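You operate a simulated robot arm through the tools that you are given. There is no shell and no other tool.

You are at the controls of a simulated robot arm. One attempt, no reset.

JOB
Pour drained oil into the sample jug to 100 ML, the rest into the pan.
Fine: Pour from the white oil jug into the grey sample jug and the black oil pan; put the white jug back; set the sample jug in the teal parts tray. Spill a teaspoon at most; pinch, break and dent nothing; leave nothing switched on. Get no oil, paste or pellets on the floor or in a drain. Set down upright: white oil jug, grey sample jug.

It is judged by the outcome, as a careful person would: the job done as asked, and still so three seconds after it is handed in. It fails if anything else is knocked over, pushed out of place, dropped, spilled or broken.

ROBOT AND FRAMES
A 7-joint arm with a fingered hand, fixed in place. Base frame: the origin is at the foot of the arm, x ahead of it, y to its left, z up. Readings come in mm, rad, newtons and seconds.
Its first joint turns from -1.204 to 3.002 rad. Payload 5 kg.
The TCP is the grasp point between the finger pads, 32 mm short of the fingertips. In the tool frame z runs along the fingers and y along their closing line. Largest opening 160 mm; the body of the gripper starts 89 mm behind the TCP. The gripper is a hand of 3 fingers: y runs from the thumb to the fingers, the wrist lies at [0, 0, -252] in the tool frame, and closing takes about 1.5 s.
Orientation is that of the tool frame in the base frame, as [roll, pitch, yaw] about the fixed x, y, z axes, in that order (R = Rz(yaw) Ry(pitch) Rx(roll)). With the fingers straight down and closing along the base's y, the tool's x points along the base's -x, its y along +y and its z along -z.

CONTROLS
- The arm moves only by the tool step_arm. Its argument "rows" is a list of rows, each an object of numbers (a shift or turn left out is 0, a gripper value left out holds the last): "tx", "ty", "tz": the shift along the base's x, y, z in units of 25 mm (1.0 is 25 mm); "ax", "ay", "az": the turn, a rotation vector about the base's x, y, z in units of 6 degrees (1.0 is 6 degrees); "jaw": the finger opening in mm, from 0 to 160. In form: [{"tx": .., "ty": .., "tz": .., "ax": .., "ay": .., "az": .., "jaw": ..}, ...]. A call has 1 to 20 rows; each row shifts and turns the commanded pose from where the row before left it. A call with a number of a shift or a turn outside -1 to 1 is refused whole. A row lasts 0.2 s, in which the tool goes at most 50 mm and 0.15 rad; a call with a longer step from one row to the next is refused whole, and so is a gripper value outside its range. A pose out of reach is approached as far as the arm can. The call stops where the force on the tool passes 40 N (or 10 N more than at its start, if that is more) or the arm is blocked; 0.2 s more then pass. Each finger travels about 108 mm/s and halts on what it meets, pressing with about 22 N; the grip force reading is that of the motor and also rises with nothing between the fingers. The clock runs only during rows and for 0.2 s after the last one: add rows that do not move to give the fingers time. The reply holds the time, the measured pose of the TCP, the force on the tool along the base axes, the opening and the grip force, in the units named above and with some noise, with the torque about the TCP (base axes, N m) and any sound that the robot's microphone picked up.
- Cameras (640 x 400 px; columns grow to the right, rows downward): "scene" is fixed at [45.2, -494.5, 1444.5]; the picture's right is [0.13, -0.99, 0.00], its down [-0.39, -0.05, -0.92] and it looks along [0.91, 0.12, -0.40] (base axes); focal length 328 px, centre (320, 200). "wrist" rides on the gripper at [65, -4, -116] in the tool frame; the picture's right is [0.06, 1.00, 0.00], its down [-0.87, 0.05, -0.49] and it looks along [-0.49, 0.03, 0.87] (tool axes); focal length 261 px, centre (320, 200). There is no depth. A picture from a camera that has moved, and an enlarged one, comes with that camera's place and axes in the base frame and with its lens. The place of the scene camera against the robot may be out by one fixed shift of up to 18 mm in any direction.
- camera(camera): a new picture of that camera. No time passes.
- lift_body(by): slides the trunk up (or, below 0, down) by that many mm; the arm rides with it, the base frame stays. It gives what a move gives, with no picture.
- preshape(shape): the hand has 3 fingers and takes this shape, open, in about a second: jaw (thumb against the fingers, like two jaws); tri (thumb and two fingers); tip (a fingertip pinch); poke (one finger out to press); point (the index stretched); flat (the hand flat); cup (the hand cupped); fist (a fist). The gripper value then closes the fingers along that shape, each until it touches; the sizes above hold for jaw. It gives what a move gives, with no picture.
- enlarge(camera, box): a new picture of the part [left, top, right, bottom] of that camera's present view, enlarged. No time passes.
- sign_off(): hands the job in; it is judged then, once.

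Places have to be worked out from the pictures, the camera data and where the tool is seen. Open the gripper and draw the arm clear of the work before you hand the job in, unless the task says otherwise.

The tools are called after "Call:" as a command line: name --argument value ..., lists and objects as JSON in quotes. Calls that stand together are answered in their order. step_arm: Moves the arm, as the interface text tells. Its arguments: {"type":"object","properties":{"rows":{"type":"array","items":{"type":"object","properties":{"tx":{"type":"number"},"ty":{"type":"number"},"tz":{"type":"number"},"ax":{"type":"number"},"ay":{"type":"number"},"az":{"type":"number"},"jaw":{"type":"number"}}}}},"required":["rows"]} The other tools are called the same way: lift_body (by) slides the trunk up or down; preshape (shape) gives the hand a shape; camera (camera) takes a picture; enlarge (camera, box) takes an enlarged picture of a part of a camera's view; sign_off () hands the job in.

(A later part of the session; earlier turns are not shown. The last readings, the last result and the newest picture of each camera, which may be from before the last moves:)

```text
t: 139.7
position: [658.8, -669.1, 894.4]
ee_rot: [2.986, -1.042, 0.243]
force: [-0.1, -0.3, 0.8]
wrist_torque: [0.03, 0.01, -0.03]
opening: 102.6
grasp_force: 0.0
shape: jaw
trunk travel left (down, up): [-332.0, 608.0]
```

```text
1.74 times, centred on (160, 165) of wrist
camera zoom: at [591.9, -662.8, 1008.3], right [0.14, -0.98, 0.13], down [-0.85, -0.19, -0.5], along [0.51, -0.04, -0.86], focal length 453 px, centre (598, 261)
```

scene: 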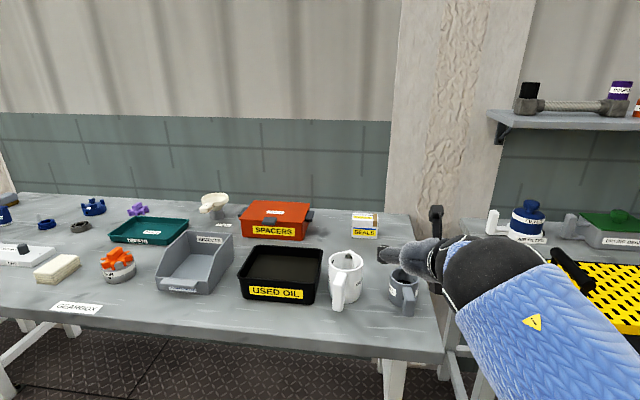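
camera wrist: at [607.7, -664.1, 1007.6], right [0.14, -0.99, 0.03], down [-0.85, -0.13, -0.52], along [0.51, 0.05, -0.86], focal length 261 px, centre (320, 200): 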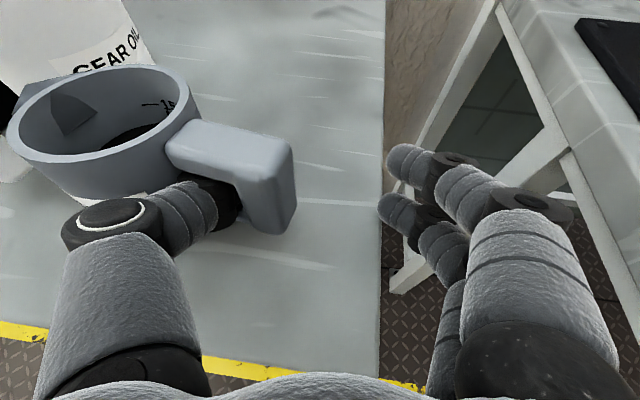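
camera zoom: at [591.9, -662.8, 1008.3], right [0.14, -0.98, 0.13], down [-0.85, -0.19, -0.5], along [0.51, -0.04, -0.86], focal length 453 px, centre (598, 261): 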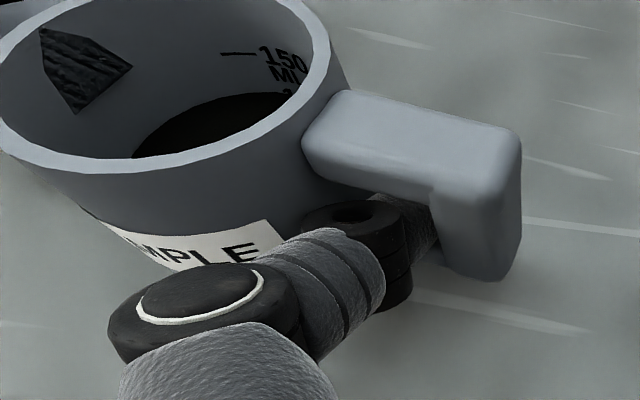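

The jug stayed and the thumb is sliding out. I continue backing out.

Call:
step_arm --rows '[{"tx": -0.2, "ty": 0.06}, {"tx": -0.2, "ty": 0.06}, {"tx": -0.2, "ty": 0.06}, {}]'

Call:
enlarge --camera "scene" --box '[350, 240, 430, 320]'

Call:
enlarge --camera "wrist" --box '[0, 50, 320, 280]'

```text
t: 140.7
position: [643.7, -662.6, 894.2]
ee_rot: [2.986, -1.041, 0.241]
force: [-1.2, -0.2, -0.4]
wrist_torque: [-0.01, 0.01, -0.01]
opening: 102.6
grasp_force: 0.0
shape: jaw
trunk travel left (down, up): [-332.0, 608.0]
```

```text
5.00 times, centred on (390, 280) of scene
camera zoom: at [45.2, -494.5, 1444.5], right [0.13, -0.99, 0.0], down [-0.39, -0.05, -0.92], along [0.91, 0.12, -0.4], focal length 1641 px, centre (-30, -200)
```

zoom: 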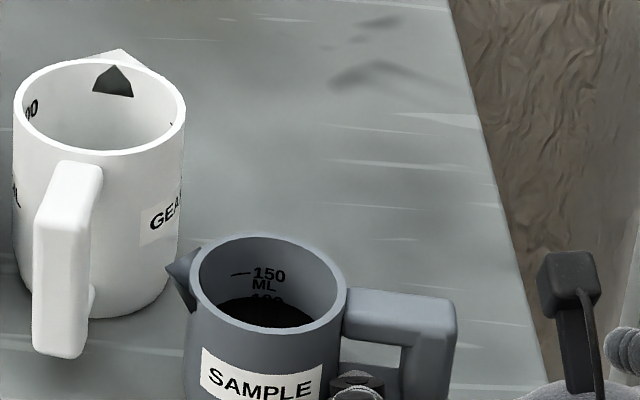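

```text
1.74 times, centred on (160, 165) of wrist
camera zoom: at [576.5, -657.1, 1008.2], right [0.14, -0.98, 0.13], down [-0.85, -0.19, -0.5], along [0.51, -0.04, -0.86], focal length 453 px, centre (598, 261)
```

zoom: 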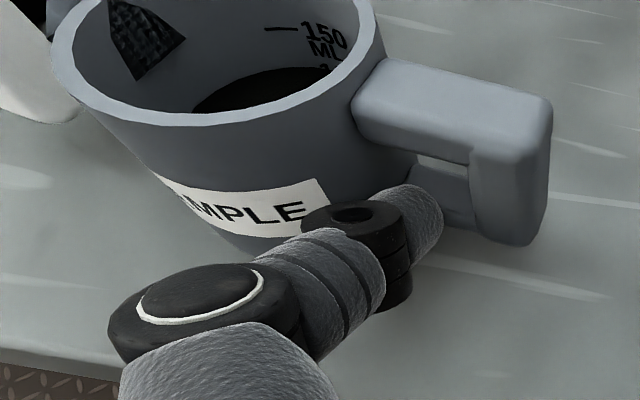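

The thumb is out and the jug stands upright, undisturbed, near (664, -558) with its handle toward -y. I'll regrip it by its body from above, closing along x across the handle line, which is far more secure. First I back away and rise.

Call:
step_arm --rows '[{"tx": -0.4}, {"tx": -0.6}, {"tx": -0.6}, {}]'

Call:
lift_body --by 250

Call:
camera --camera "scene"

Call:
camera --camera "wrist"

```text
t: 141.7
position: [604.7, -663.5, 894.4]
ee_rot: [2.986, -1.04, 0.243]
force: [0.2, 0.8, -0.5]
wrist_torque: [-0.02, 0.05, -0.02]
opening: 102.8
grasp_force: 0.0
shape: jaw
trunk travel left (down, up): [-332.0, 608.0]
```

```text
t: 144.2
position: [604.9, -663.7, 1144.0]
ee_rot: [2.988, -1.042, 0.243]
force: [0.3, 0.4, -0.2]
wrist_torque: [-0.01, 0.0, 0.0]
opening: 102.8
grasp_force: 0.1
shape: jaw
trunk travel left (down, up): [-582.0, 358.0]
```

```text
taken
```

scene: 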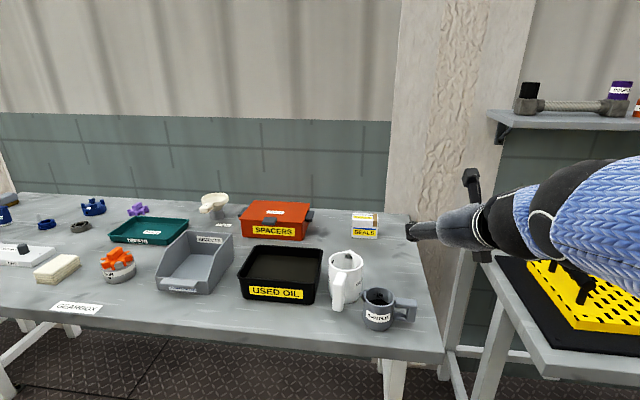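

```text
taken
camera wrist: at [537.3, -658.4, 1258.3], right [0.14, -0.98, 0.13], down [-0.85, -0.19, -0.5], along [0.51, -0.04, -0.86], focal length 261 px, centre (320, 200)
```

wrist: 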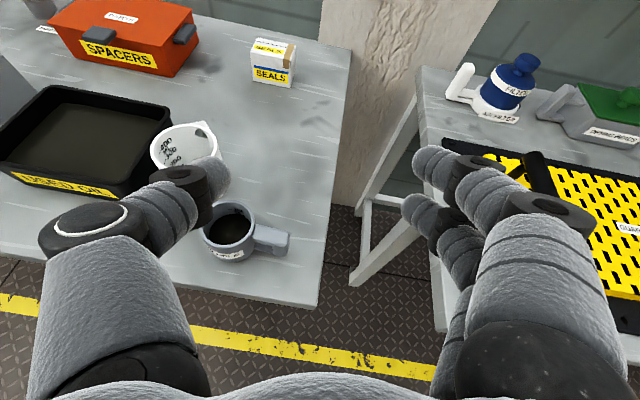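

The jug's centre is at about (667, -560) with its handle at azimuth -94°. I first pitch the hand steeply downward (about 72°) at this safe height.

Call:
step_arm --rows '[{"ax": 0.5, "ty": 0.4}, {"ax": 0.5, "ty": 0.4}, {"ax": -0.065, "ay": 0.998, "ty": 0.4}, {"ax": -0.065, "ay": 0.998, "ty": 0.4}, {"ax": -0.065, "ay": 0.998, "ty": 0.4, "tx": 0.3}, {"ax": -0.065, "ay": 0.998, "ty": 0.4, "tx": 0.3}, {"ax": -0.065, "ay": 0.998, "ty": 0.4, "tx": 0.3}, {"ax": -0.065, "ay": 0.998, "ty": 0.4, "tx": 0.3}, {"ax": -0.065, "ay": 0.998, "ty": 0.4, "tx": 0.3}, {}]'

Call:
camera --camera "scene"

```text
t: 146.4
position: [642.5, -574.5, 1144.8]
ee_rot: [-3.09, -0.324, 0.064]
force: [-0.1, -0.2, 0.3]
wrist_torque: [0.03, -0.03, 0.02]
opening: 102.9
grasp_force: 0.1
shape: jaw
trunk travel left (down, up): [-582.0, 358.0]
```

```text
taken
```

scene: 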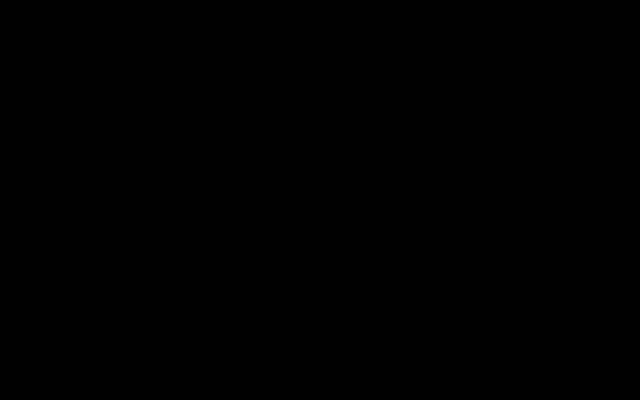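

The pitch is good (the elbow is covering the scene camera). Now I yaw the hand toward a -90° heading in two batches.

Call:
step_arm --rows '[{"az": -0.95}, {"az": -0.95}, {"az": -0.95}, {"az": -0.95}, {"az": -0.95}, {"az": -0.95}, {"az": -0.95}, {"az": -0.95}, {}]'

Call:
camera --camera "wrist"

Call:
camera --camera "scene"

```text
t: 148.4
position: [642.4, -573.7, 1143.4]
ee_rot: [-3.09, -0.321, -0.732]
force: [0.3, 0.6, 0.2]
wrist_torque: [0.03, 0.01, 0.02]
opening: 102.8
grasp_force: 0.2
shape: jaw
trunk travel left (down, up): [-582.0, 358.0]
```

```text
taken
camera wrist: at [660.9, -591.6, 1274.9], right [-0.61, -0.79, -0.03], down [-0.78, 0.6, 0.19], along [-0.13, 0.14, -0.98], focal length 261 px, centre (320, 200)
```

wrist: 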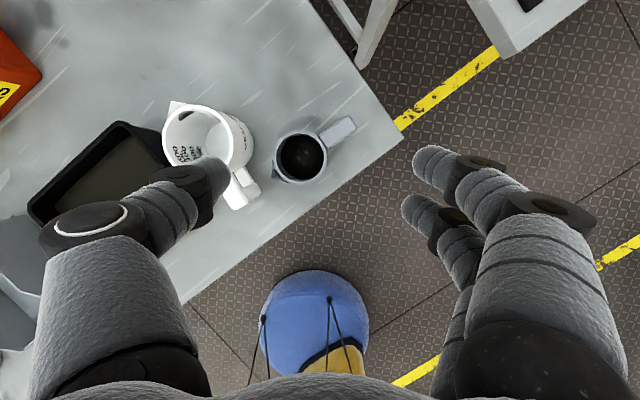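

```text
taken
```

scene: 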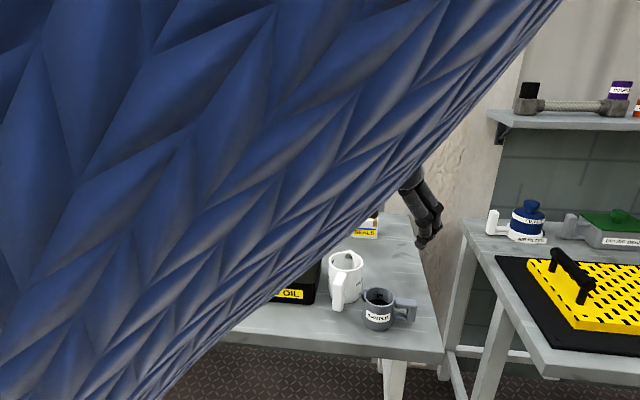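

On track, with the heading at -42° and everything in range. I continue the yaw.

Call:
step_arm --rows '[{"az": -0.97}, {"az": -0.97}, {"az": -0.97}, {"az": -0.97}, {"az": -0.97}, {"az": -0.97}, {"az": -0.97}, {"az": -0.97}, {}]'

Call:
camera --camera "wrist"

Call:
camera --camera "scene"

```text
t: 150.4
position: [642.4, -573.7, 1145.1]
ee_rot: [-3.092, -0.321, -1.546]
force: [0.3, -0.3, 1.1]
wrist_torque: [0.01, 0.02, 0.05]
opening: 102.6
grasp_force: 0.0
shape: jaw
trunk travel left (down, up): [-582.0, 358.0]
```

```text
taken
camera wrist: at [641.8, -598.6, 1275.2], right [-0.99, -0.1, -0.03], down [-0.1, 0.98, 0.19], along [0.01, 0.19, -0.98], focal length 261 px, centre (320, 200)
```

wrist: 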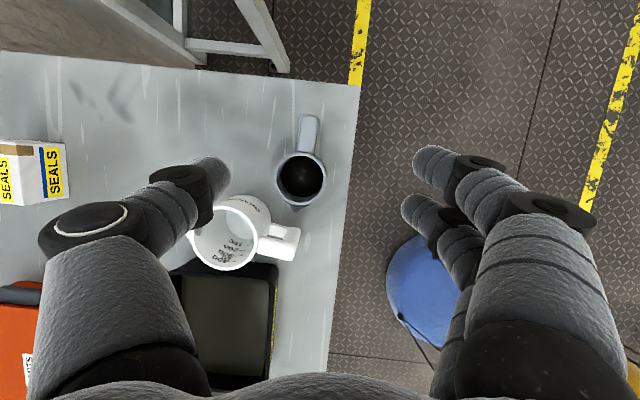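

```text
taken
```

scene: 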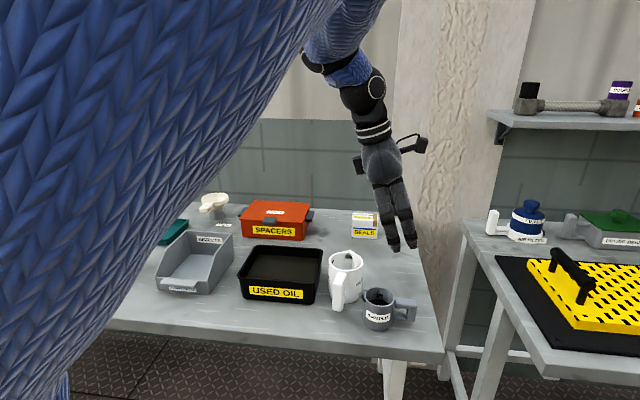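

The hand is lined up: from straight above, the jug's handle points along the hand's heading. I measure its centre at (671, -559). I centre over it at height, then check.

Call:
step_arm --rows '[{"tx": 0.38, "ty": 0.29, "tz": -0.6, "jaw": 108}, {"tx": 0.38, "ty": 0.29, "tz": -0.6}, {"tx": 0.38, "ty": 0.29, "tz": -0.6}, {"tz": -0.6}, {"tz": -0.6}, {}]'

Call:
camera --camera "wrist"

Call:
enlarge --camera "scene" --box '[300, 180, 460, 340]'

```text
t: 151.8
position: [671.1, -553.1, 1071.0]
ee_rot: [-3.091, -0.323, -1.545]
force: [-1.0, -0.4, 0.1]
wrist_torque: [0.02, 0.03, 0.04]
opening: 107.6
grasp_force: 0.1
shape: jaw
trunk travel left (down, up): [-582.0, 358.0]
```

```text
taken
camera wrist: at [669.8, -578.0, 1200.7], right [-0.99, -0.1, -0.03], down [-0.11, 0.98, 0.19], along [0.01, 0.19, -0.98], focal length 261 px, centre (320, 200)
```

wrist: 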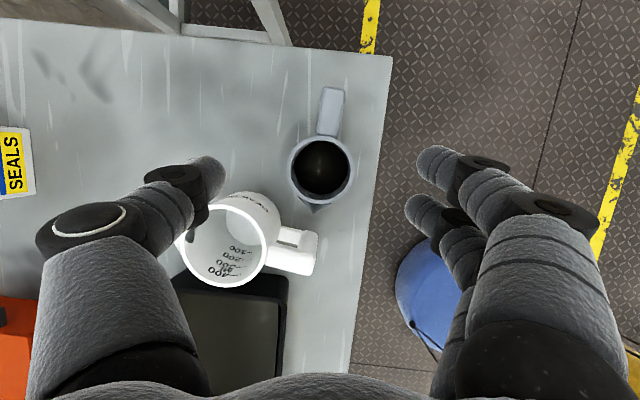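

```text
2.50 times, centred on (380, 260) of scene
camera zoom: at [45.2, -494.5, 1444.5], right [0.13, -0.99, 0.0], down [-0.39, -0.05, -0.92], along [0.91, 0.12, -0.4], focal length 821 px, centre (170, 50)
```

zoom: 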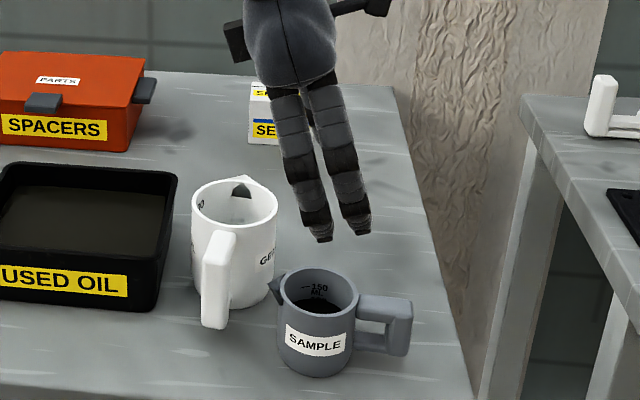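

The alignment is good. The thumb joint will pass about 15 mm from the white jug, so I narrow slightly to 98 mm and descend in stages.

Call:
step_arm --rows '[{"tx": 0.1, "tz": -0.8, "jaw": 98}, {"tz": -0.8}, {"tz": -0.8}, {"tz": -0.8}, {"tz": -0.8}, {}]'

Call:
camera --camera "wrist"

Call:
enlarge --camera "scene" --box '[300, 180, 460, 340]'

```text
t: 153.2
position: [671.7, -553.3, 969.0]
ee_rot: [-3.09, -0.322, -1.544]
force: [0.0, -0.4, 0.0]
wrist_torque: [-0.01, -0.01, 0.01]
opening: 98.5
grasp_force: 0.0
shape: jaw
trunk travel left (down, up): [-582.0, 358.0]
```

```text
taken
camera wrist: at [672.3, -578.2, 1099.8], right [-0.99, -0.1, -0.03], down [-0.11, 0.98, 0.19], along [0.01, 0.19, -0.98], focal length 261 px, centre (320, 200)
```

wrist: 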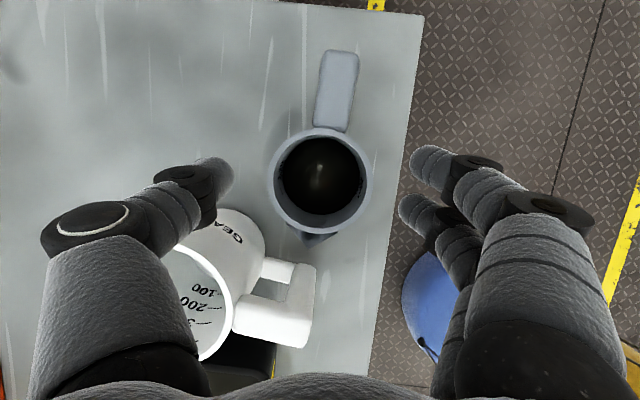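

```text
2.50 times, centred on (380, 260) of scene
camera zoom: at [45.2, -494.5, 1444.5], right [0.13, -0.99, 0.0], down [-0.39, -0.05, -0.92], along [0.91, 0.12, -0.4], focal length 821 px, centre (170, 50)
```

zoom: 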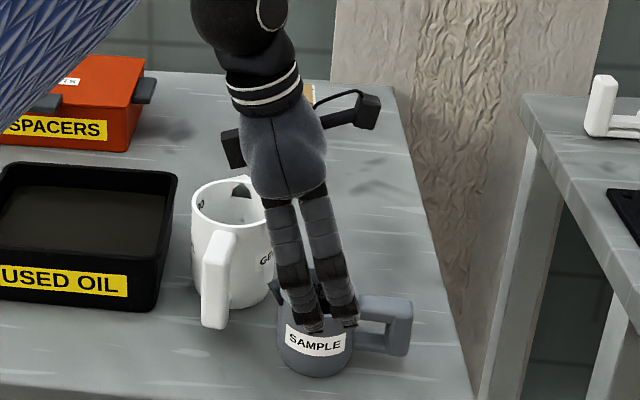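

Still aligned; I shift 3 mm in x and lower to grip height, keeping the fingertips about 13 mm above the table.

Call:
step_arm --rows '[{"tx": 0.12, "tz": -0.4}, {"tz": -0.5}, {"tz": -0.5}, {"tz": -0.5}, {"tz": -0.5}, {"tz": -0.36}, {}]'

Call:
camera --camera "wrist"

Call:
enlarge --camera "scene" --box '[300, 180, 460, 340]'

```text
t: 154.8
position: [676.6, -552.1, 900.7]
ee_rot: [-3.091, -0.323, -1.544]
force: [0.1, 0.0, -0.4]
wrist_torque: [0.0, -0.01, -0.04]
opening: 98.3
grasp_force: 0.0
shape: jaw
trunk travel left (down, up): [-582.0, 358.0]
```

```text
taken
camera wrist: at [676.0, -577.3, 1030.7], right [-0.99, -0.1, -0.03], down [-0.11, 0.98, 0.19], along [0.01, 0.19, -0.98], focal length 261 px, centre (320, 200)
```

wrist: 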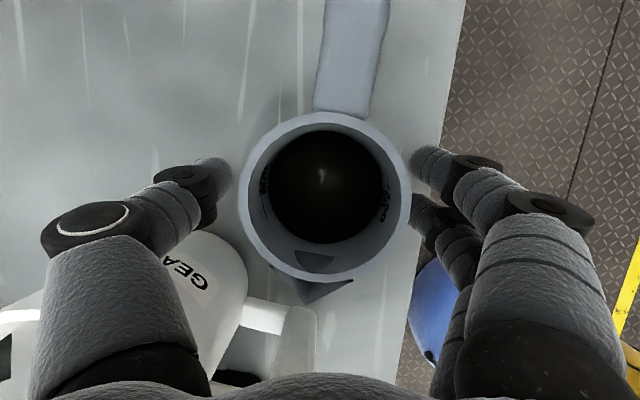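

```text
2.50 times, centred on (380, 260) of scene
camera zoom: at [45.2, -494.5, 1444.5], right [0.13, -0.99, 0.0], down [-0.39, -0.05, -0.92], along [0.91, 0.12, -0.4], focal length 821 px, centre (170, 50)
```

zoom: 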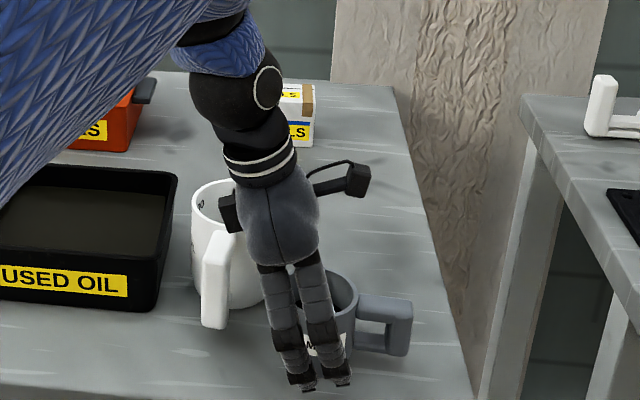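

The jug is centred between the thumb and fingers. I close gently on its body.

Call:
step_arm --rows '[{"jaw": 92}, {"jaw": 86}, {"jaw": 81}, {"jaw": 77}, {"jaw": 73}, {"jaw": 70}, {"jaw": 66}, {}, {}]'

Call:
camera --camera "wrist"

Call:
enlarge --camera "scene" --box '[330, 220, 430, 340]'

```text
t: 156.8
position: [677.0, -551.9, 899.5]
ee_rot: [-3.092, -0.322, -1.544]
force: [-0.2, 0.0, 0.3]
wrist_torque: [-0.04, 0.0, -0.04]
opening: 67.1
grasp_force: 0.0
shape: jaw
trunk travel left (down, up): [-582.0, 358.0]
```

```text
taken
camera wrist: at [676.0, -577.4, 1030.6], right [-0.99, -0.1, -0.03], down [-0.11, 0.98, 0.19], along [0.01, 0.19, -0.98], focal length 261 px, centre (320, 200)
```

wrist: 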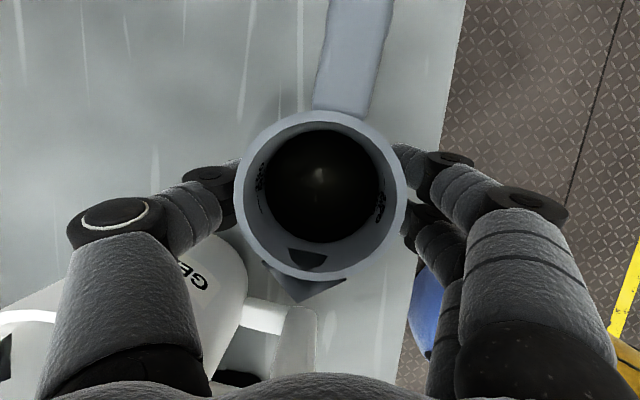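

```text
3.33 times, centred on (380, 280) of scene
camera zoom: at [45.2, -494.5, 1444.5], right [0.13, -0.99, 0.0], down [-0.39, -0.05, -0.92], along [0.91, 0.12, -0.4], focal length 1094 px, centre (120, -67)
```

zoom: 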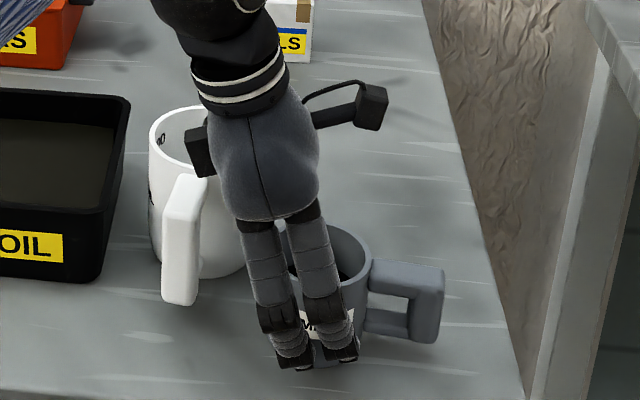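

Light contact has begun. I continue closing until the grip force registers.

Call:
step_arm --rows '[{"jaw": 64}, {"jaw": 61}, {"jaw": 58}, {"jaw": 55}, {"jaw": 52}, {"jaw": 50}, {}, {}]'

Call:
camera --camera "wrist"

Call:
enlarge --camera "scene" --box '[330, 220, 430, 340]'

```text
t: 158.7
position: [675.3, -552.2, 900.9]
ee_rot: [-3.091, -0.322, -1.545]
force: [0.1, 0.4, -0.3]
wrist_torque: [0.02, 0.03, -0.02]
opening: 60.3
grasp_force: 22.2
shape: jaw
trunk travel left (down, up): [-582.0, 358.0]
```

```text
taken
camera wrist: at [676.1, -577.4, 1030.6], right [-0.99, -0.1, -0.03], down [-0.11, 0.98, 0.19], along [0.01, 0.19, -0.98], focal length 261 px, centre (320, 200)
```

wrist: 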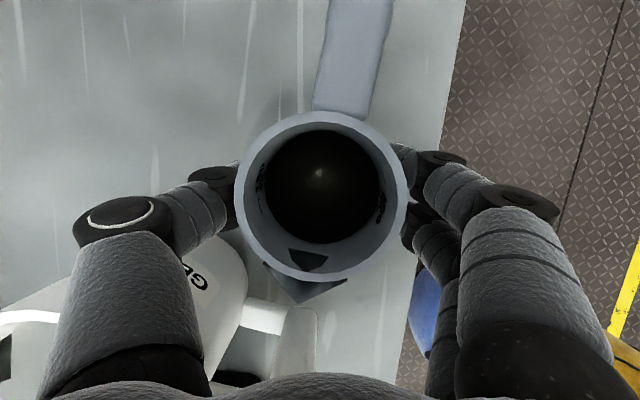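

```text
3.33 times, centred on (380, 280) of scene
camera zoom: at [45.2, -494.5, 1444.5], right [0.13, -0.99, 0.0], down [-0.39, -0.05, -0.92], along [0.91, 0.12, -0.4], focal length 1094 px, centre (120, -67)
```

zoom: 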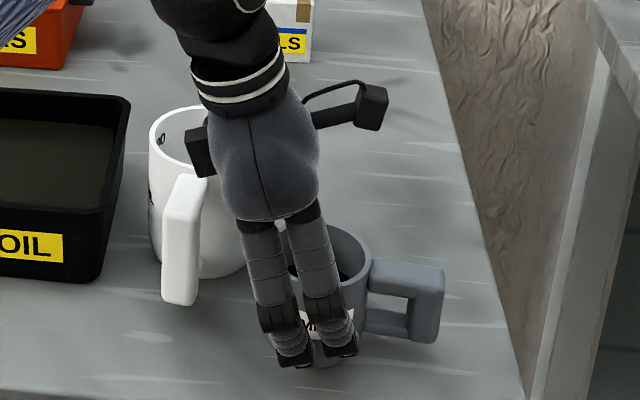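

Firm, symmetrical grip of 22 N with the jug still upright. I test-lift 8 mm.

Call:
step_arm --rows '[{"tz": 0.08}, {"tz": 0.08}, {"tz": 0.08}, {"tz": 0.08}, {}, {}]'

Call:
camera --camera "wrist"

Call:
enlarge --camera "scene" --box '[330, 220, 430, 340]'

```text
t: 160.1
position: [676.4, -552.7, 908.0]
ee_rot: [-3.09, -0.321, -1.545]
force: [-0.2, 0.0, -1.7]
wrist_torque: [0.07, -0.02, 0.02]
opening: 60.4
grasp_force: 22.0
shape: jaw
trunk travel left (down, up): [-582.0, 358.0]
```

```text
taken
camera wrist: at [676.6, -577.3, 1038.5], right [-0.99, -0.1, -0.03], down [-0.11, 0.98, 0.19], along [0.01, 0.19, -0.98], focal length 261 px, centre (320, 200)
```

wrist: 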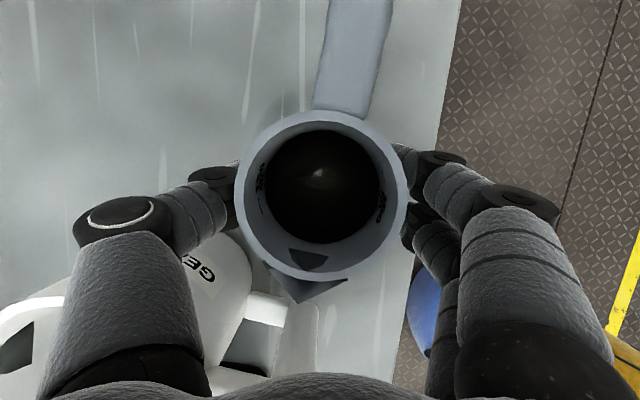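

```text
3.33 times, centred on (380, 280) of scene
camera zoom: at [45.2, -494.5, 1444.5], right [0.13, -0.99, 0.0], down [-0.39, -0.05, -0.92], along [0.91, 0.12, -0.4], focal length 1094 px, centre (120, -67)
```

zoom: 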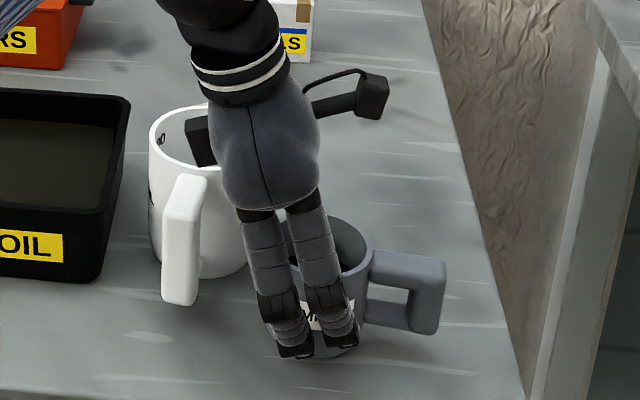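

The jug is rigid in the hand and carries level (about 1.7 N). I raise the trunk for clearance and check for any sag.

Call:
lift_body --by 150

Call:
step_arm --rows '[{"tx": 0.443, "ty": 0.782, "az": 0.47}, {"tx": 0.443, "ty": 0.782, "az": 0.47}, {"tx": 0.443, "ty": 0.782, "az": 0.47}, {"tx": 0.443, "ty": 0.782, "az": 0.47}, {"tx": 0.443, "ty": 0.782, "az": 0.47}, {"tx": 0.443, "ty": 0.782, "az": 0.47}, {}]'

Call:
camera --camera "wrist"

Call:
camera --camera "scene"

```text
t: 161.8
position: [677.3, -553.0, 1058.0]
ee_rot: [-3.092, -0.322, -1.544]
force: [-0.1, 0.2, -1.7]
wrist_torque: [0.07, -0.04, -0.01]
opening: 60.2
grasp_force: 21.8
shape: jaw
trunk travel left (down, up): [-732.0, 208.0]
```

```text
t: 163.4
position: [743.4, -434.8, 1056.9]
ee_rot: [-3.091, -0.321, -1.251]
force: [0.8, 0.0, -1.9]
wrist_torque: [0.05, 0.01, 0.0]
opening: 60.2
grasp_force: 22.1
shape: jaw
trunk travel left (down, up): [-732.0, 208.0]
```

```text
taken
camera wrist: at [750.2, -458.8, 1188.2], right [-0.92, -0.39, -0.03], down [-0.39, 0.9, 0.19], along [-0.05, 0.18, -0.98], focal length 261 px, centre (320, 200)
```

wrist: 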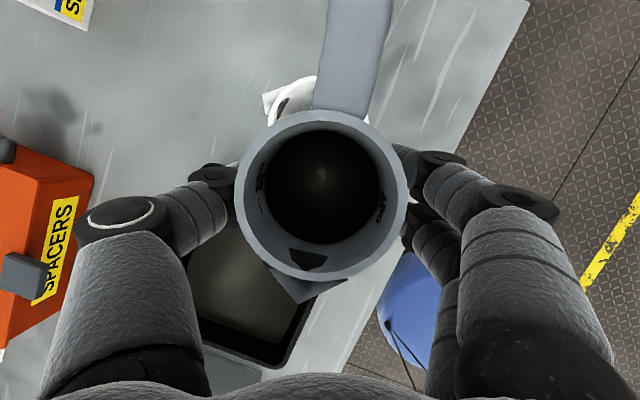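

```text
taken
```

scene: 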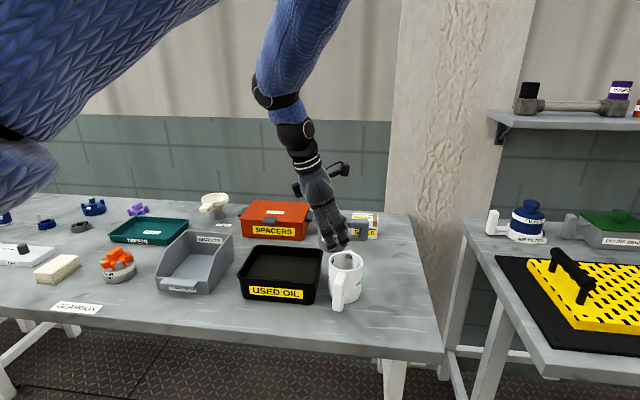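

It carries steadily, and the spot where the grey jug stood is clean. I continue the arc toward the tray.

Call:
step_arm --rows '[{"tx": 0.443, "ty": 0.782, "az": 0.47}, {"tx": 0.443, "ty": 0.782, "az": 0.47}, {"tx": 0.443, "ty": 0.782, "az": 0.47}, {"tx": 0.443, "ty": 0.782, "az": 0.47}, {"tx": 0.443, "ty": 0.782, "az": 0.47}, {"tx": 0.443, "ty": 0.782, "az": 0.47}, {"tx": 0.443, "ty": 0.782, "az": 0.47}, {"tx": 0.139, "ty": 0.795, "az": 0.47}, {"tx": 0.139, "ty": 0.795, "az": 0.47}, {"tx": 0.139, "ty": 0.795, "az": 0.47}, {"tx": 0.139, "ty": 0.795, "az": 0.47}, {"tx": 0.139, "ty": 0.795, "az": 0.47}, {"tx": 0.139, "ty": 0.795, "az": 0.47}, {"tx": 0.139, "ty": 0.795, "az": 0.47}, {}]'

Call:
camera --camera "scene"

Call:
camera --camera "wrist"

```text
t: 166.6
position: [821.4, -199.1, 1072.5]
ee_rot: [-3.088, -0.321, -0.559]
force: [0.2, 0.3, -1.7]
wrist_torque: [0.07, 0.06, 0.02]
opening: 60.3
grasp_force: 21.7
shape: jaw
out of reach, approached as far as the arm can: row 11, 12, 13, 14
trunk travel left (down, up): [-732.0, 208.0]
```

```text
taken
```

scene: 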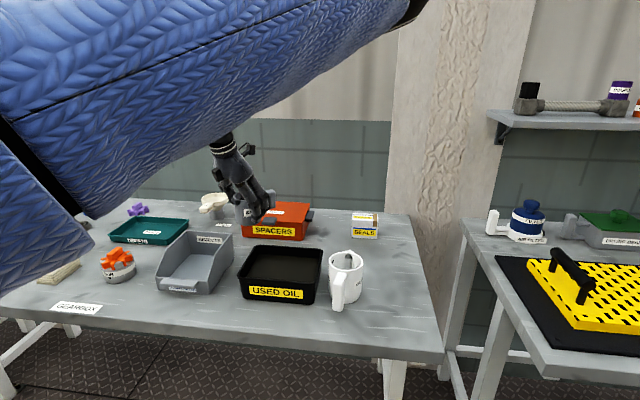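

```text
taken
camera wrist: at [842.6, -212.9, 1201.7], right [-0.46, -0.89, -0.03], down [-0.87, 0.45, 0.19], along [-0.15, 0.12, -0.98], focal length 261 px, centre (320, 200)
```

wrist: 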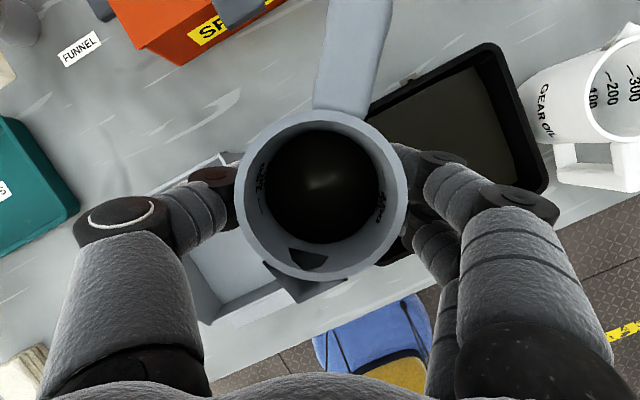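

The arm is near a reach limit here with the trunk this high. I raise the hand 100 mm with the arm and bring the trunk down 150 mm, for better extension at about the same height.

Call:
step_arm --rows '[{"tz": 0.7}, {"tz": 0.7}, {"tz": 0.7}, {"tz": 0.7}, {"tz": 0.7}, {"tz": 0.5}, {}]'

Call:
lift_body --by -130

Call:
camera --camera "scene"

```text
t: 168.2
position: [823.9, -197.4, 1172.5]
ee_rot: [-3.09, -0.322, -0.56]
force: [-0.8, 0.5, -2.1]
wrist_torque: [0.06, 0.08, 0.0]
opening: 60.1
grasp_force: 21.9
shape: jaw
trunk travel left (down, up): [-732.0, 208.0]
```

```text
t: 169.8
position: [824.5, -197.7, 1043.0]
ee_rot: [-3.091, -0.322, -0.561]
force: [-0.4, 0.2, -2.1]
wrist_torque: [0.04, 0.06, -0.02]
opening: 60.2
grasp_force: 22.1
shape: jaw
trunk travel left (down, up): [-602.0, 338.0]
```

```text
taken
```

scene: 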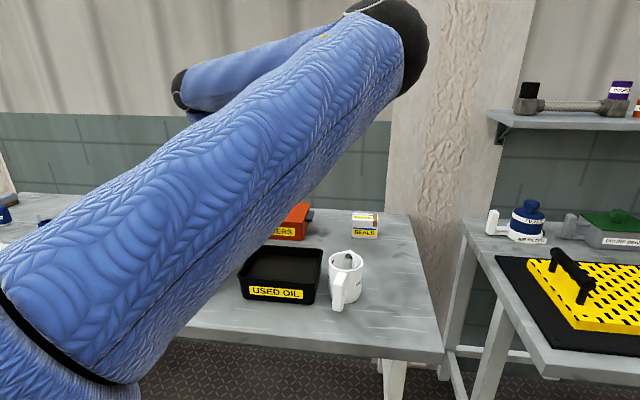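

There's good room now. I continue the arc.

Call:
step_arm --rows '[{"tx": 0.15, "ty": 0.8, "az": 0.47}, {"tx": 0.15, "ty": 0.8, "az": 0.47}, {"tx": 0.15, "ty": 0.8, "az": 0.47}, {"tx": 0.15, "ty": 0.8, "az": 0.47}, {"tx": 0.15, "ty": 0.8, "az": 0.47}, {}]'

Call:
step_arm --rows '[{"tx": 0.1, "ty": 0.8, "az": 0.47}, {"tx": 0.1, "ty": 0.8, "az": 0.47}, {"tx": 0.1, "ty": 0.8, "az": 0.47}, {"tx": 0.1, "ty": 0.8, "az": 0.47}, {"tx": 0.1, "ty": 0.8, "az": 0.47}, {}]'

Call:
camera --camera "wrist"

Call:
camera --camera "scene"

```text
t: 171.2
position: [806.6, -137.2, 1065.4]
ee_rot: [-3.085, -0.324, -0.314]
force: [-1.0, -0.3, -1.6]
wrist_torque: [0.05, 0.06, 0.03]
opening: 60.3
grasp_force: 21.6
shape: jaw
out of reach, approached as far as the arm can: row 2, 3, 4, 5
trunk travel left (down, up): [-602.0, 338.0]
```

```text
t: 172.6
position: [783.1, -103.5, 1091.9]
ee_rot: [-3.085, -0.325, -0.091]
force: [0.2, -0.2, -1.7]
wrist_torque: [0.02, 0.05, 0.03]
opening: 60.1
grasp_force: 21.7
shape: jaw
out of reach, approached as far as the arm can: row 1, 2, 3, 4, 5
trunk travel left (down, up): [-602.0, 338.0]
```

```text
taken
camera wrist: at [808.5, -107.9, 1222.6], right [-0.01, -1.0, -0.03], down [-0.98, 0.01, 0.19], along [-0.19, 0.04, -0.98], focal length 261 px, centre (320, 200)
```

wrist: 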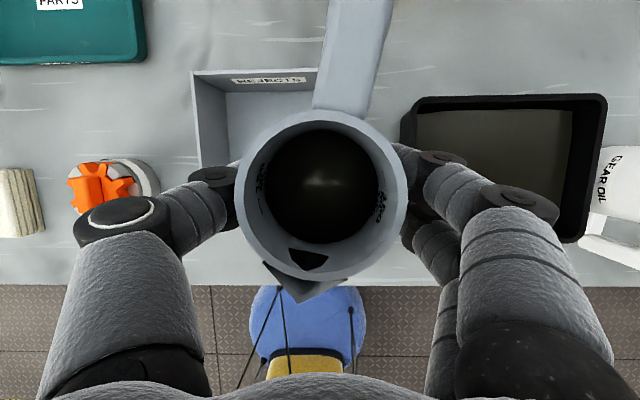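

```text
taken
```

scene: 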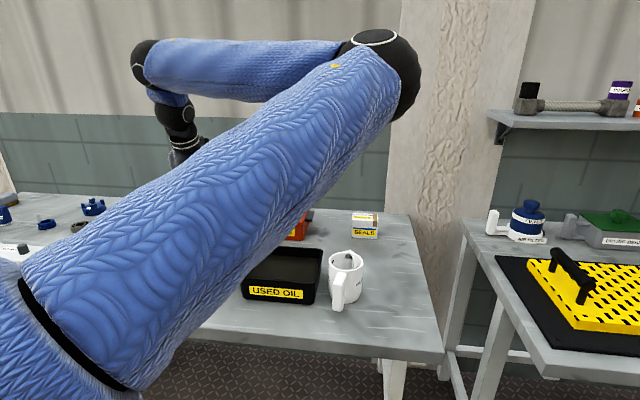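

The elbow is stuck out to the right and limits the leftward reach. I draw the jug in toward the robot first, swing left at a smaller radius, and then extend toward the tray.

Call:
step_arm --rows '[{"tx": -0.8, "tz": 0.2}, {"tx": -0.8, "tz": 0.2}, {"tx": -0.8, "tz": 0.2}, {"tx": -0.8, "ty": 0.4}, {"tx": -0.8, "ty": 0.4}, {"tx": -0.8, "ty": 0.4}, {"tx": -0.8, "ty": 0.4}, {}]'

Call:
camera --camera "scene"

```text
t: 174.4
position: [642.8, -73.2, 1108.1]
ee_rot: [-3.086, -0.321, -0.068]
force: [0.2, -1.0, -1.6]
wrist_torque: [0.02, 0.06, -0.02]
opening: 59.9
grasp_force: 21.6
shape: jaw
out of reach, approached as far as the arm can: row 7
trunk travel left (down, up): [-602.0, 338.0]
```

```text
taken
```

scene: 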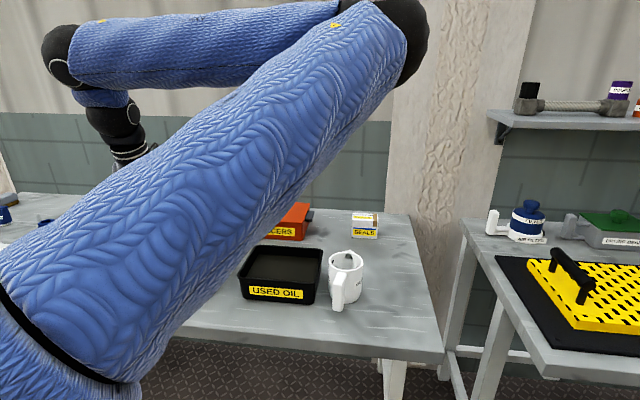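

The upper arm hasn't swung at all, and I suspect the last wrist joint is near its limit. I turn the heading back about 45° in place, to relieve it, and then move left with the heading held.

Call:
step_arm --rows '[{"az": -0.9}, {"az": -0.9}, {"az": -0.9}, {"az": -0.9}, {"az": -0.9}, {"az": -0.9}, {"az": -0.9}, {"az": -0.9}, {}]'

Call:
step_arm --rows '[{"ty": 0.8}, {"ty": 0.8}, {"ty": 0.8}, {"ty": 0.8}, {"ty": 0.8}, {"ty": 0.8}, {}]'

Call:
camera --camera "scene"

```text
t: 176.4
position: [630.8, -170.7, 1106.1]
ee_rot: [-3.085, -0.319, -0.82]
force: [-0.2, -0.4, -2.1]
wrist_torque: [0.08, 0.09, 0.03]
opening: 59.9
grasp_force: 22.0
shape: jaw
out of reach, approached as far as the arm can: row 1, 2, 3, 4, 5, 6, 7, 8
trunk travel left (down, up): [-602.0, 338.0]
```

```text
t: 178.0
position: [618.4, -167.3, 1104.0]
ee_rot: [-3.084, -0.314, -0.823]
force: [-0.5, 0.9, -1.5]
wrist_torque: [0.08, 0.04, -0.02]
opening: 59.8
grasp_force: 22.5
shape: jaw
out of reach, approached as far as the arm can: row 1, 2, 3, 4, 5, 6
trunk travel left (down, up): [-602.0, 338.0]
```

```text
taken
```

scene: 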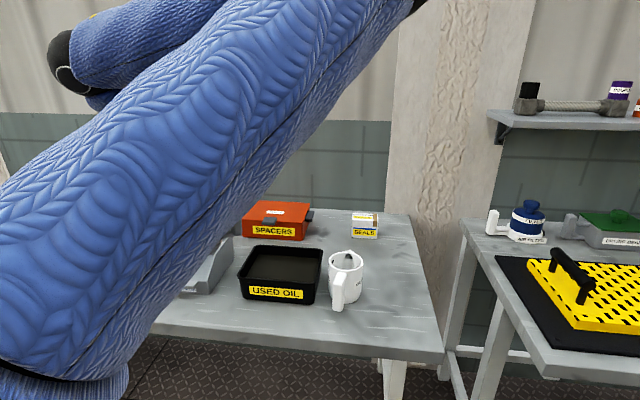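

Now I try a pure swing about the base axis, with translation and yaw matched so that the first joint alone can produce it.

Call:
step_arm --rows '[{"tx": 0.23, "ty": 0.86, "az": 0.333}, {"tx": 0.2, "ty": 0.87, "az": 0.333}, {"tx": 0.17, "ty": 0.88, "az": 0.333}, {"tx": 0.14, "ty": 0.89, "az": 0.333}, {}]'

Call:
camera --camera "scene"

```text
t: 179.2
position: [625.4, -151.0, 1104.6]
ee_rot: [-3.085, -0.317, -0.681]
force: [0.3, -0.1, -2.1]
wrist_torque: [0.06, 0.05, -0.01]
opening: 59.9
grasp_force: 21.6
shape: jaw
out of reach, approached as far as the arm can: row 1, 2, 3, 4
trunk travel left (down, up): [-602.0, 338.0]
```

```text
taken
```

scene: 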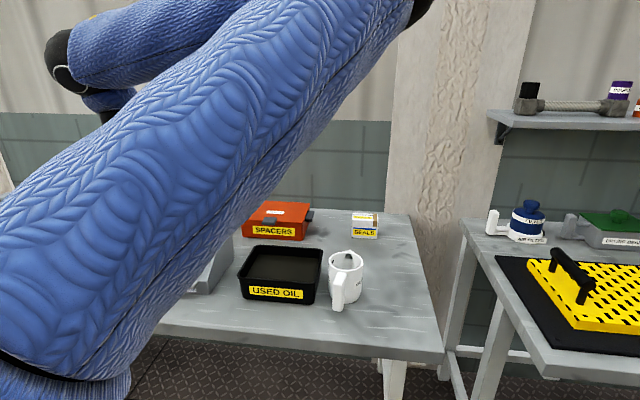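

This behaves like a right-shoulder arm that cannot cross far to the left with the hand this steep. The tray needs a flatter hand. There is free table between the pan and the bin, so I'll set the grey jug down there at about (655, -140) with the handle pointing forward, and regrip its body with the hand pitched much flatter.

Call:
step_arm --rows '[{"tx": 0.3, "ty": 0.1, "az": 0.5}, {"tx": 0.3, "ty": 0.1, "az": 0.5}, {"tx": 0.2, "ty": 0.1, "az": 0.6}, {"tx": 0.2, "ty": 0.1, "az": 0.6}, {"tx": 0.2, "az": 0.6}, {"az": 0.6}, {"az": 0.6}, {"az": 0.6}, {}]'

Call:
camera --camera "wrist"

```text
t: 181.2
position: [658.6, -140.1, 1104.4]
ee_rot: [-3.091, -0.321, -0.2]
force: [0.2, 0.6, -1.4]
wrist_torque: [0.04, 0.04, 0.0]
opening: 60.0
grasp_force: 21.5
shape: jaw
trunk travel left (down, up): [-602.0, 338.0]
```

```text
taken
camera wrist: at [683.3, -147.3, 1233.5], right [-0.12, -0.99, -0.03], down [-0.98, 0.12, 0.19], along [-0.18, 0.05, -0.98], focal length 261 px, centre (320, 200)
```

wrist: 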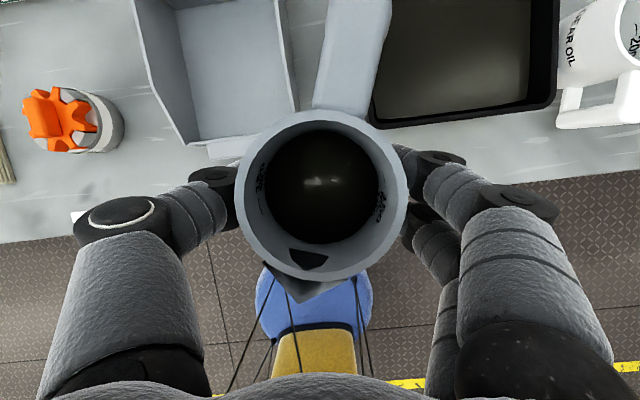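

I fine-tune to put the jug's axis at (655, -148), with its handle pointing into the gap between the bin and the pan, then lower the trunk.

Call:
step_arm --rows '[{"tx": -0.2, "ty": -0.14}, {"tx": -0.18, "ty": -0.14}, {}]'

Call:
lift_body --by -150

Call:
camera --camera "wrist"

Call:
camera --camera "scene"

```text
t: 182.0
position: [646.4, -148.3, 1103.6]
ee_rot: [-3.089, -0.323, -0.201]
force: [0.2, 0.2, -2.6]
wrist_torque: [0.02, 0.07, -0.01]
opening: 60.2
grasp_force: 21.8
shape: jaw
trunk travel left (down, up): [-602.0, 338.0]
```

```text
t: 183.7
position: [646.8, -148.1, 954.0]
ee_rot: [-3.09, -0.322, -0.201]
force: [0.0, -0.4, -2.3]
wrist_torque: [0.03, 0.08, 0.01]
opening: 59.9
grasp_force: 21.7
shape: jaw
trunk travel left (down, up): [-452.0, 488.0]
```

```text
taken
camera wrist: at [672.8, -154.2, 1084.1], right [-0.12, -0.99, -0.03], down [-0.98, 0.12, 0.19], along [-0.18, 0.05, -0.98], focal length 261 px, centre (320, 200)
```

wrist: 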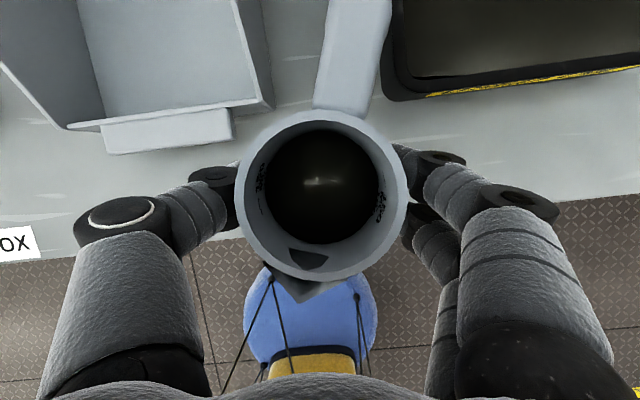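

```text
taken
```

scene: 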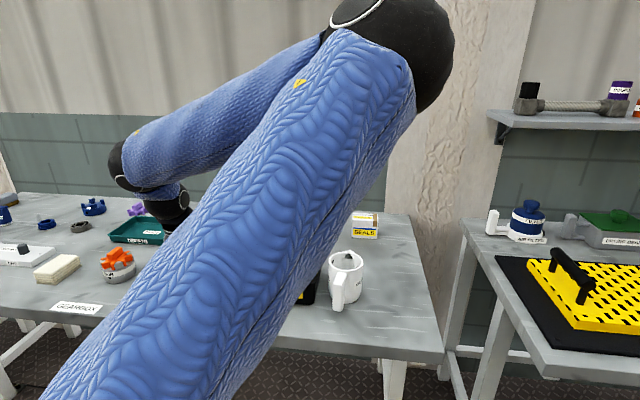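

Clear on all sides. I shift 5 mm away from the table edge and lower to just above the surface.

Call:
step_arm --rows '[{"tx": 0.2}, {}]'

Call:
lift_body --by -46

Call:
step_arm --rows '[{"tz": -0.08}, {"tz": -0.08}, {}]'

Call:
camera --camera "wrist"

```text
t: 184.3
position: [652.6, -149.2, 954.0]
ee_rot: [-3.089, -0.321, -0.2]
force: [0.8, -0.3, -2.3]
wrist_torque: [0.0, 0.05, 0.01]
opening: 60.0
grasp_force: 22.3
shape: jaw
trunk travel left (down, up): [-452.0, 488.0]
```

```text
t: 185.2
position: [653.0, -146.9, 908.7]
ee_rot: [-3.091, -0.321, -0.2]
force: [0.9, 0.1, -1.1]
wrist_torque: [0.02, 0.06, 0.02]
opening: 60.1
grasp_force: 21.8
shape: jaw
trunk travel left (down, up): [-406.0, 534.0]
```

```text
t: 186.0
position: [653.0, -148.0, 904.4]
ee_rot: [-3.088, -0.321, -0.201]
force: [0.7, 0.7, -2.3]
wrist_torque: [0.01, 0.08, 0.02]
opening: 60.0
grasp_force: 22.4
shape: jaw
trunk travel left (down, up): [-406.0, 534.0]
```

```text
taken
camera wrist: at [677.5, -154.9, 1034.5], right [-0.12, -0.99, -0.03], down [-0.98, 0.12, 0.19], along [-0.18, 0.05, -0.98], focal length 261 px, centre (320, 200)
```

wrist: 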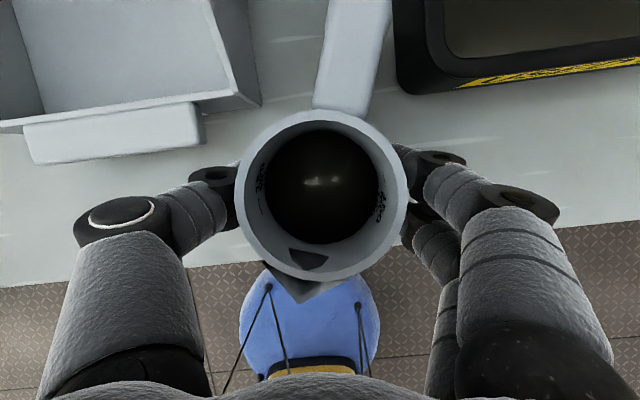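

About 4 mm remain. I lower in 1 mm rows until the table takes the load.

Call:
step_arm --rows '[{"tz": -0.05}, {"tz": -0.05}, {}]'

Call:
step_arm --rows '[{"tz": -0.04}, {"tz": -0.04}, {}]'

```text
t: 186.8
position: [653.3, -147.3, 901.9]
ee_rot: [-3.09, -0.323, -0.199]
force: [-0.3, 0.0, -1.6]
wrist_torque: [0.04, 0.06, 0.02]
opening: 59.9
grasp_force: 22.2
shape: jaw
trunk travel left (down, up): [-406.0, 534.0]
```

```text
t: 187.6
position: [652.4, -147.7, 900.1]
ee_rot: [-3.09, -0.324, -0.2]
force: [-0.6, 0.2, 4.2]
wrist_torque: [-0.15, -0.02, -0.03]
opening: 60.1
grasp_force: 22.2
shape: jaw
trunk travel left (down, up): [-406.0, 534.0]
```

The jug is on the table. I open evenly and watch.

Call:
step_arm --rows '[{"jaw": 64}, {"jaw": 68}, {"jaw": 74}, {"jaw": 82}, {"jaw": 92}, {"jaw": 100}, {}, {}]'

Call:
camera --camera "wrist"

```text
t: 189.4
position: [652.8, -147.8, 900.0]
ee_rot: [-3.089, -0.324, -0.201]
force: [0.2, -0.3, -0.5]
wrist_torque: [-0.01, -0.03, -0.01]
opening: 99.3
grasp_force: 0.1
shape: jaw
trunk travel left (down, up): [-406.0, 534.0]
```

```text
taken
camera wrist: at [677.8, -154.0, 1029.7], right [-0.12, -0.99, -0.03], down [-0.98, 0.12, 0.19], along [-0.18, 0.05, -0.98], focal length 261 px, centre (320, 200)
```

wrist: 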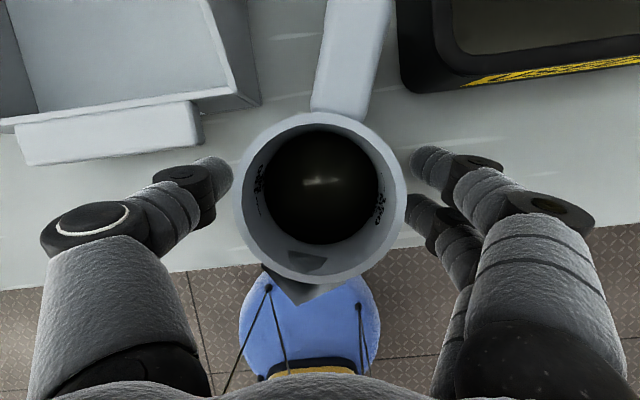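

The jug stands cleanly by itself. I rise off it, then test with the empty hand whether a flatter pose reaches the tray.

Call:
lift_body --by 130

Call:
step_arm --rows '[{"ay": -0.98, "ax": -0.2, "tz": 0.4}, {"ay": -0.98, "ax": -0.2, "tz": 0.4}, {"ay": -0.98, "ax": -0.2, "tz": 0.4}, {"ay": -0.98, "ax": -0.2}, {"ay": -0.98, "ax": -0.2}, {"ay": -0.98, "ax": -0.2}, {}]'

Call:
camera --camera "scene"

Call:
camera --camera "wrist"

```text
t: 191.0
position: [652.8, -148.2, 1030.0]
ee_rot: [-3.088, -0.322, -0.202]
force: [-0.2, 0.4, -0.1]
wrist_torque: [0.04, -0.01, -0.01]
opening: 99.2
grasp_force: 0.1
shape: jaw
trunk travel left (down, up): [-536.0, 404.0]
```

```text
t: 192.6
position: [669.7, -177.0, 1069.5]
ee_rot: [-3.083, -0.946, -0.199]
force: [0.7, 0.2, 0.2]
wrist_torque: [-0.02, 0.01, 0.0]
opening: 99.5
grasp_force: 0.1
shape: jaw
out of reach, approached as far as the arm can: row 5, 6
trunk travel left (down, up): [-536.0, 404.0]
```

```text
taken
```

scene: 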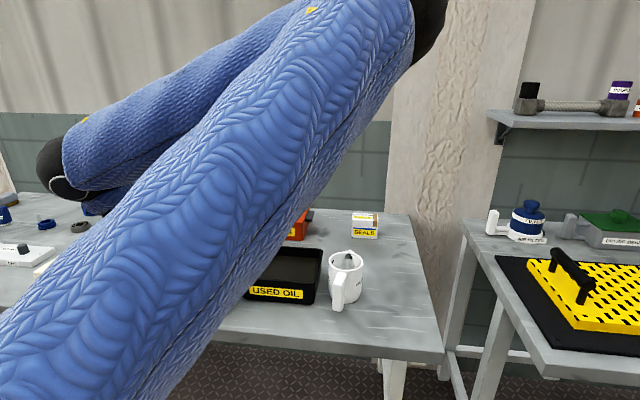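

```text
taken
camera wrist: at [614.2, -169.2, 1189.9], right [-0.11, -0.99, 0.02], down [-0.9, 0.1, -0.42], along [0.42, -0.06, -0.91], focal length 261 px, centre (320, 200)
```

wrist: 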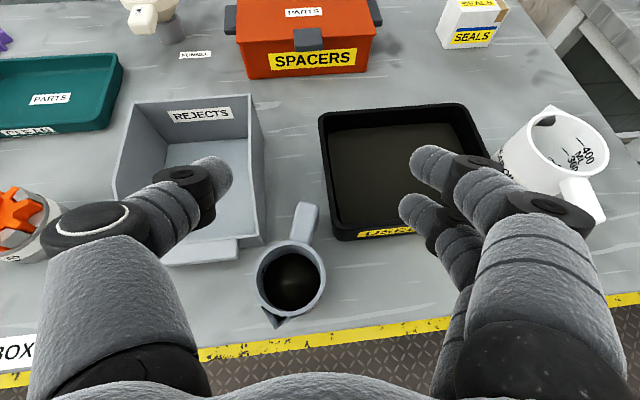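

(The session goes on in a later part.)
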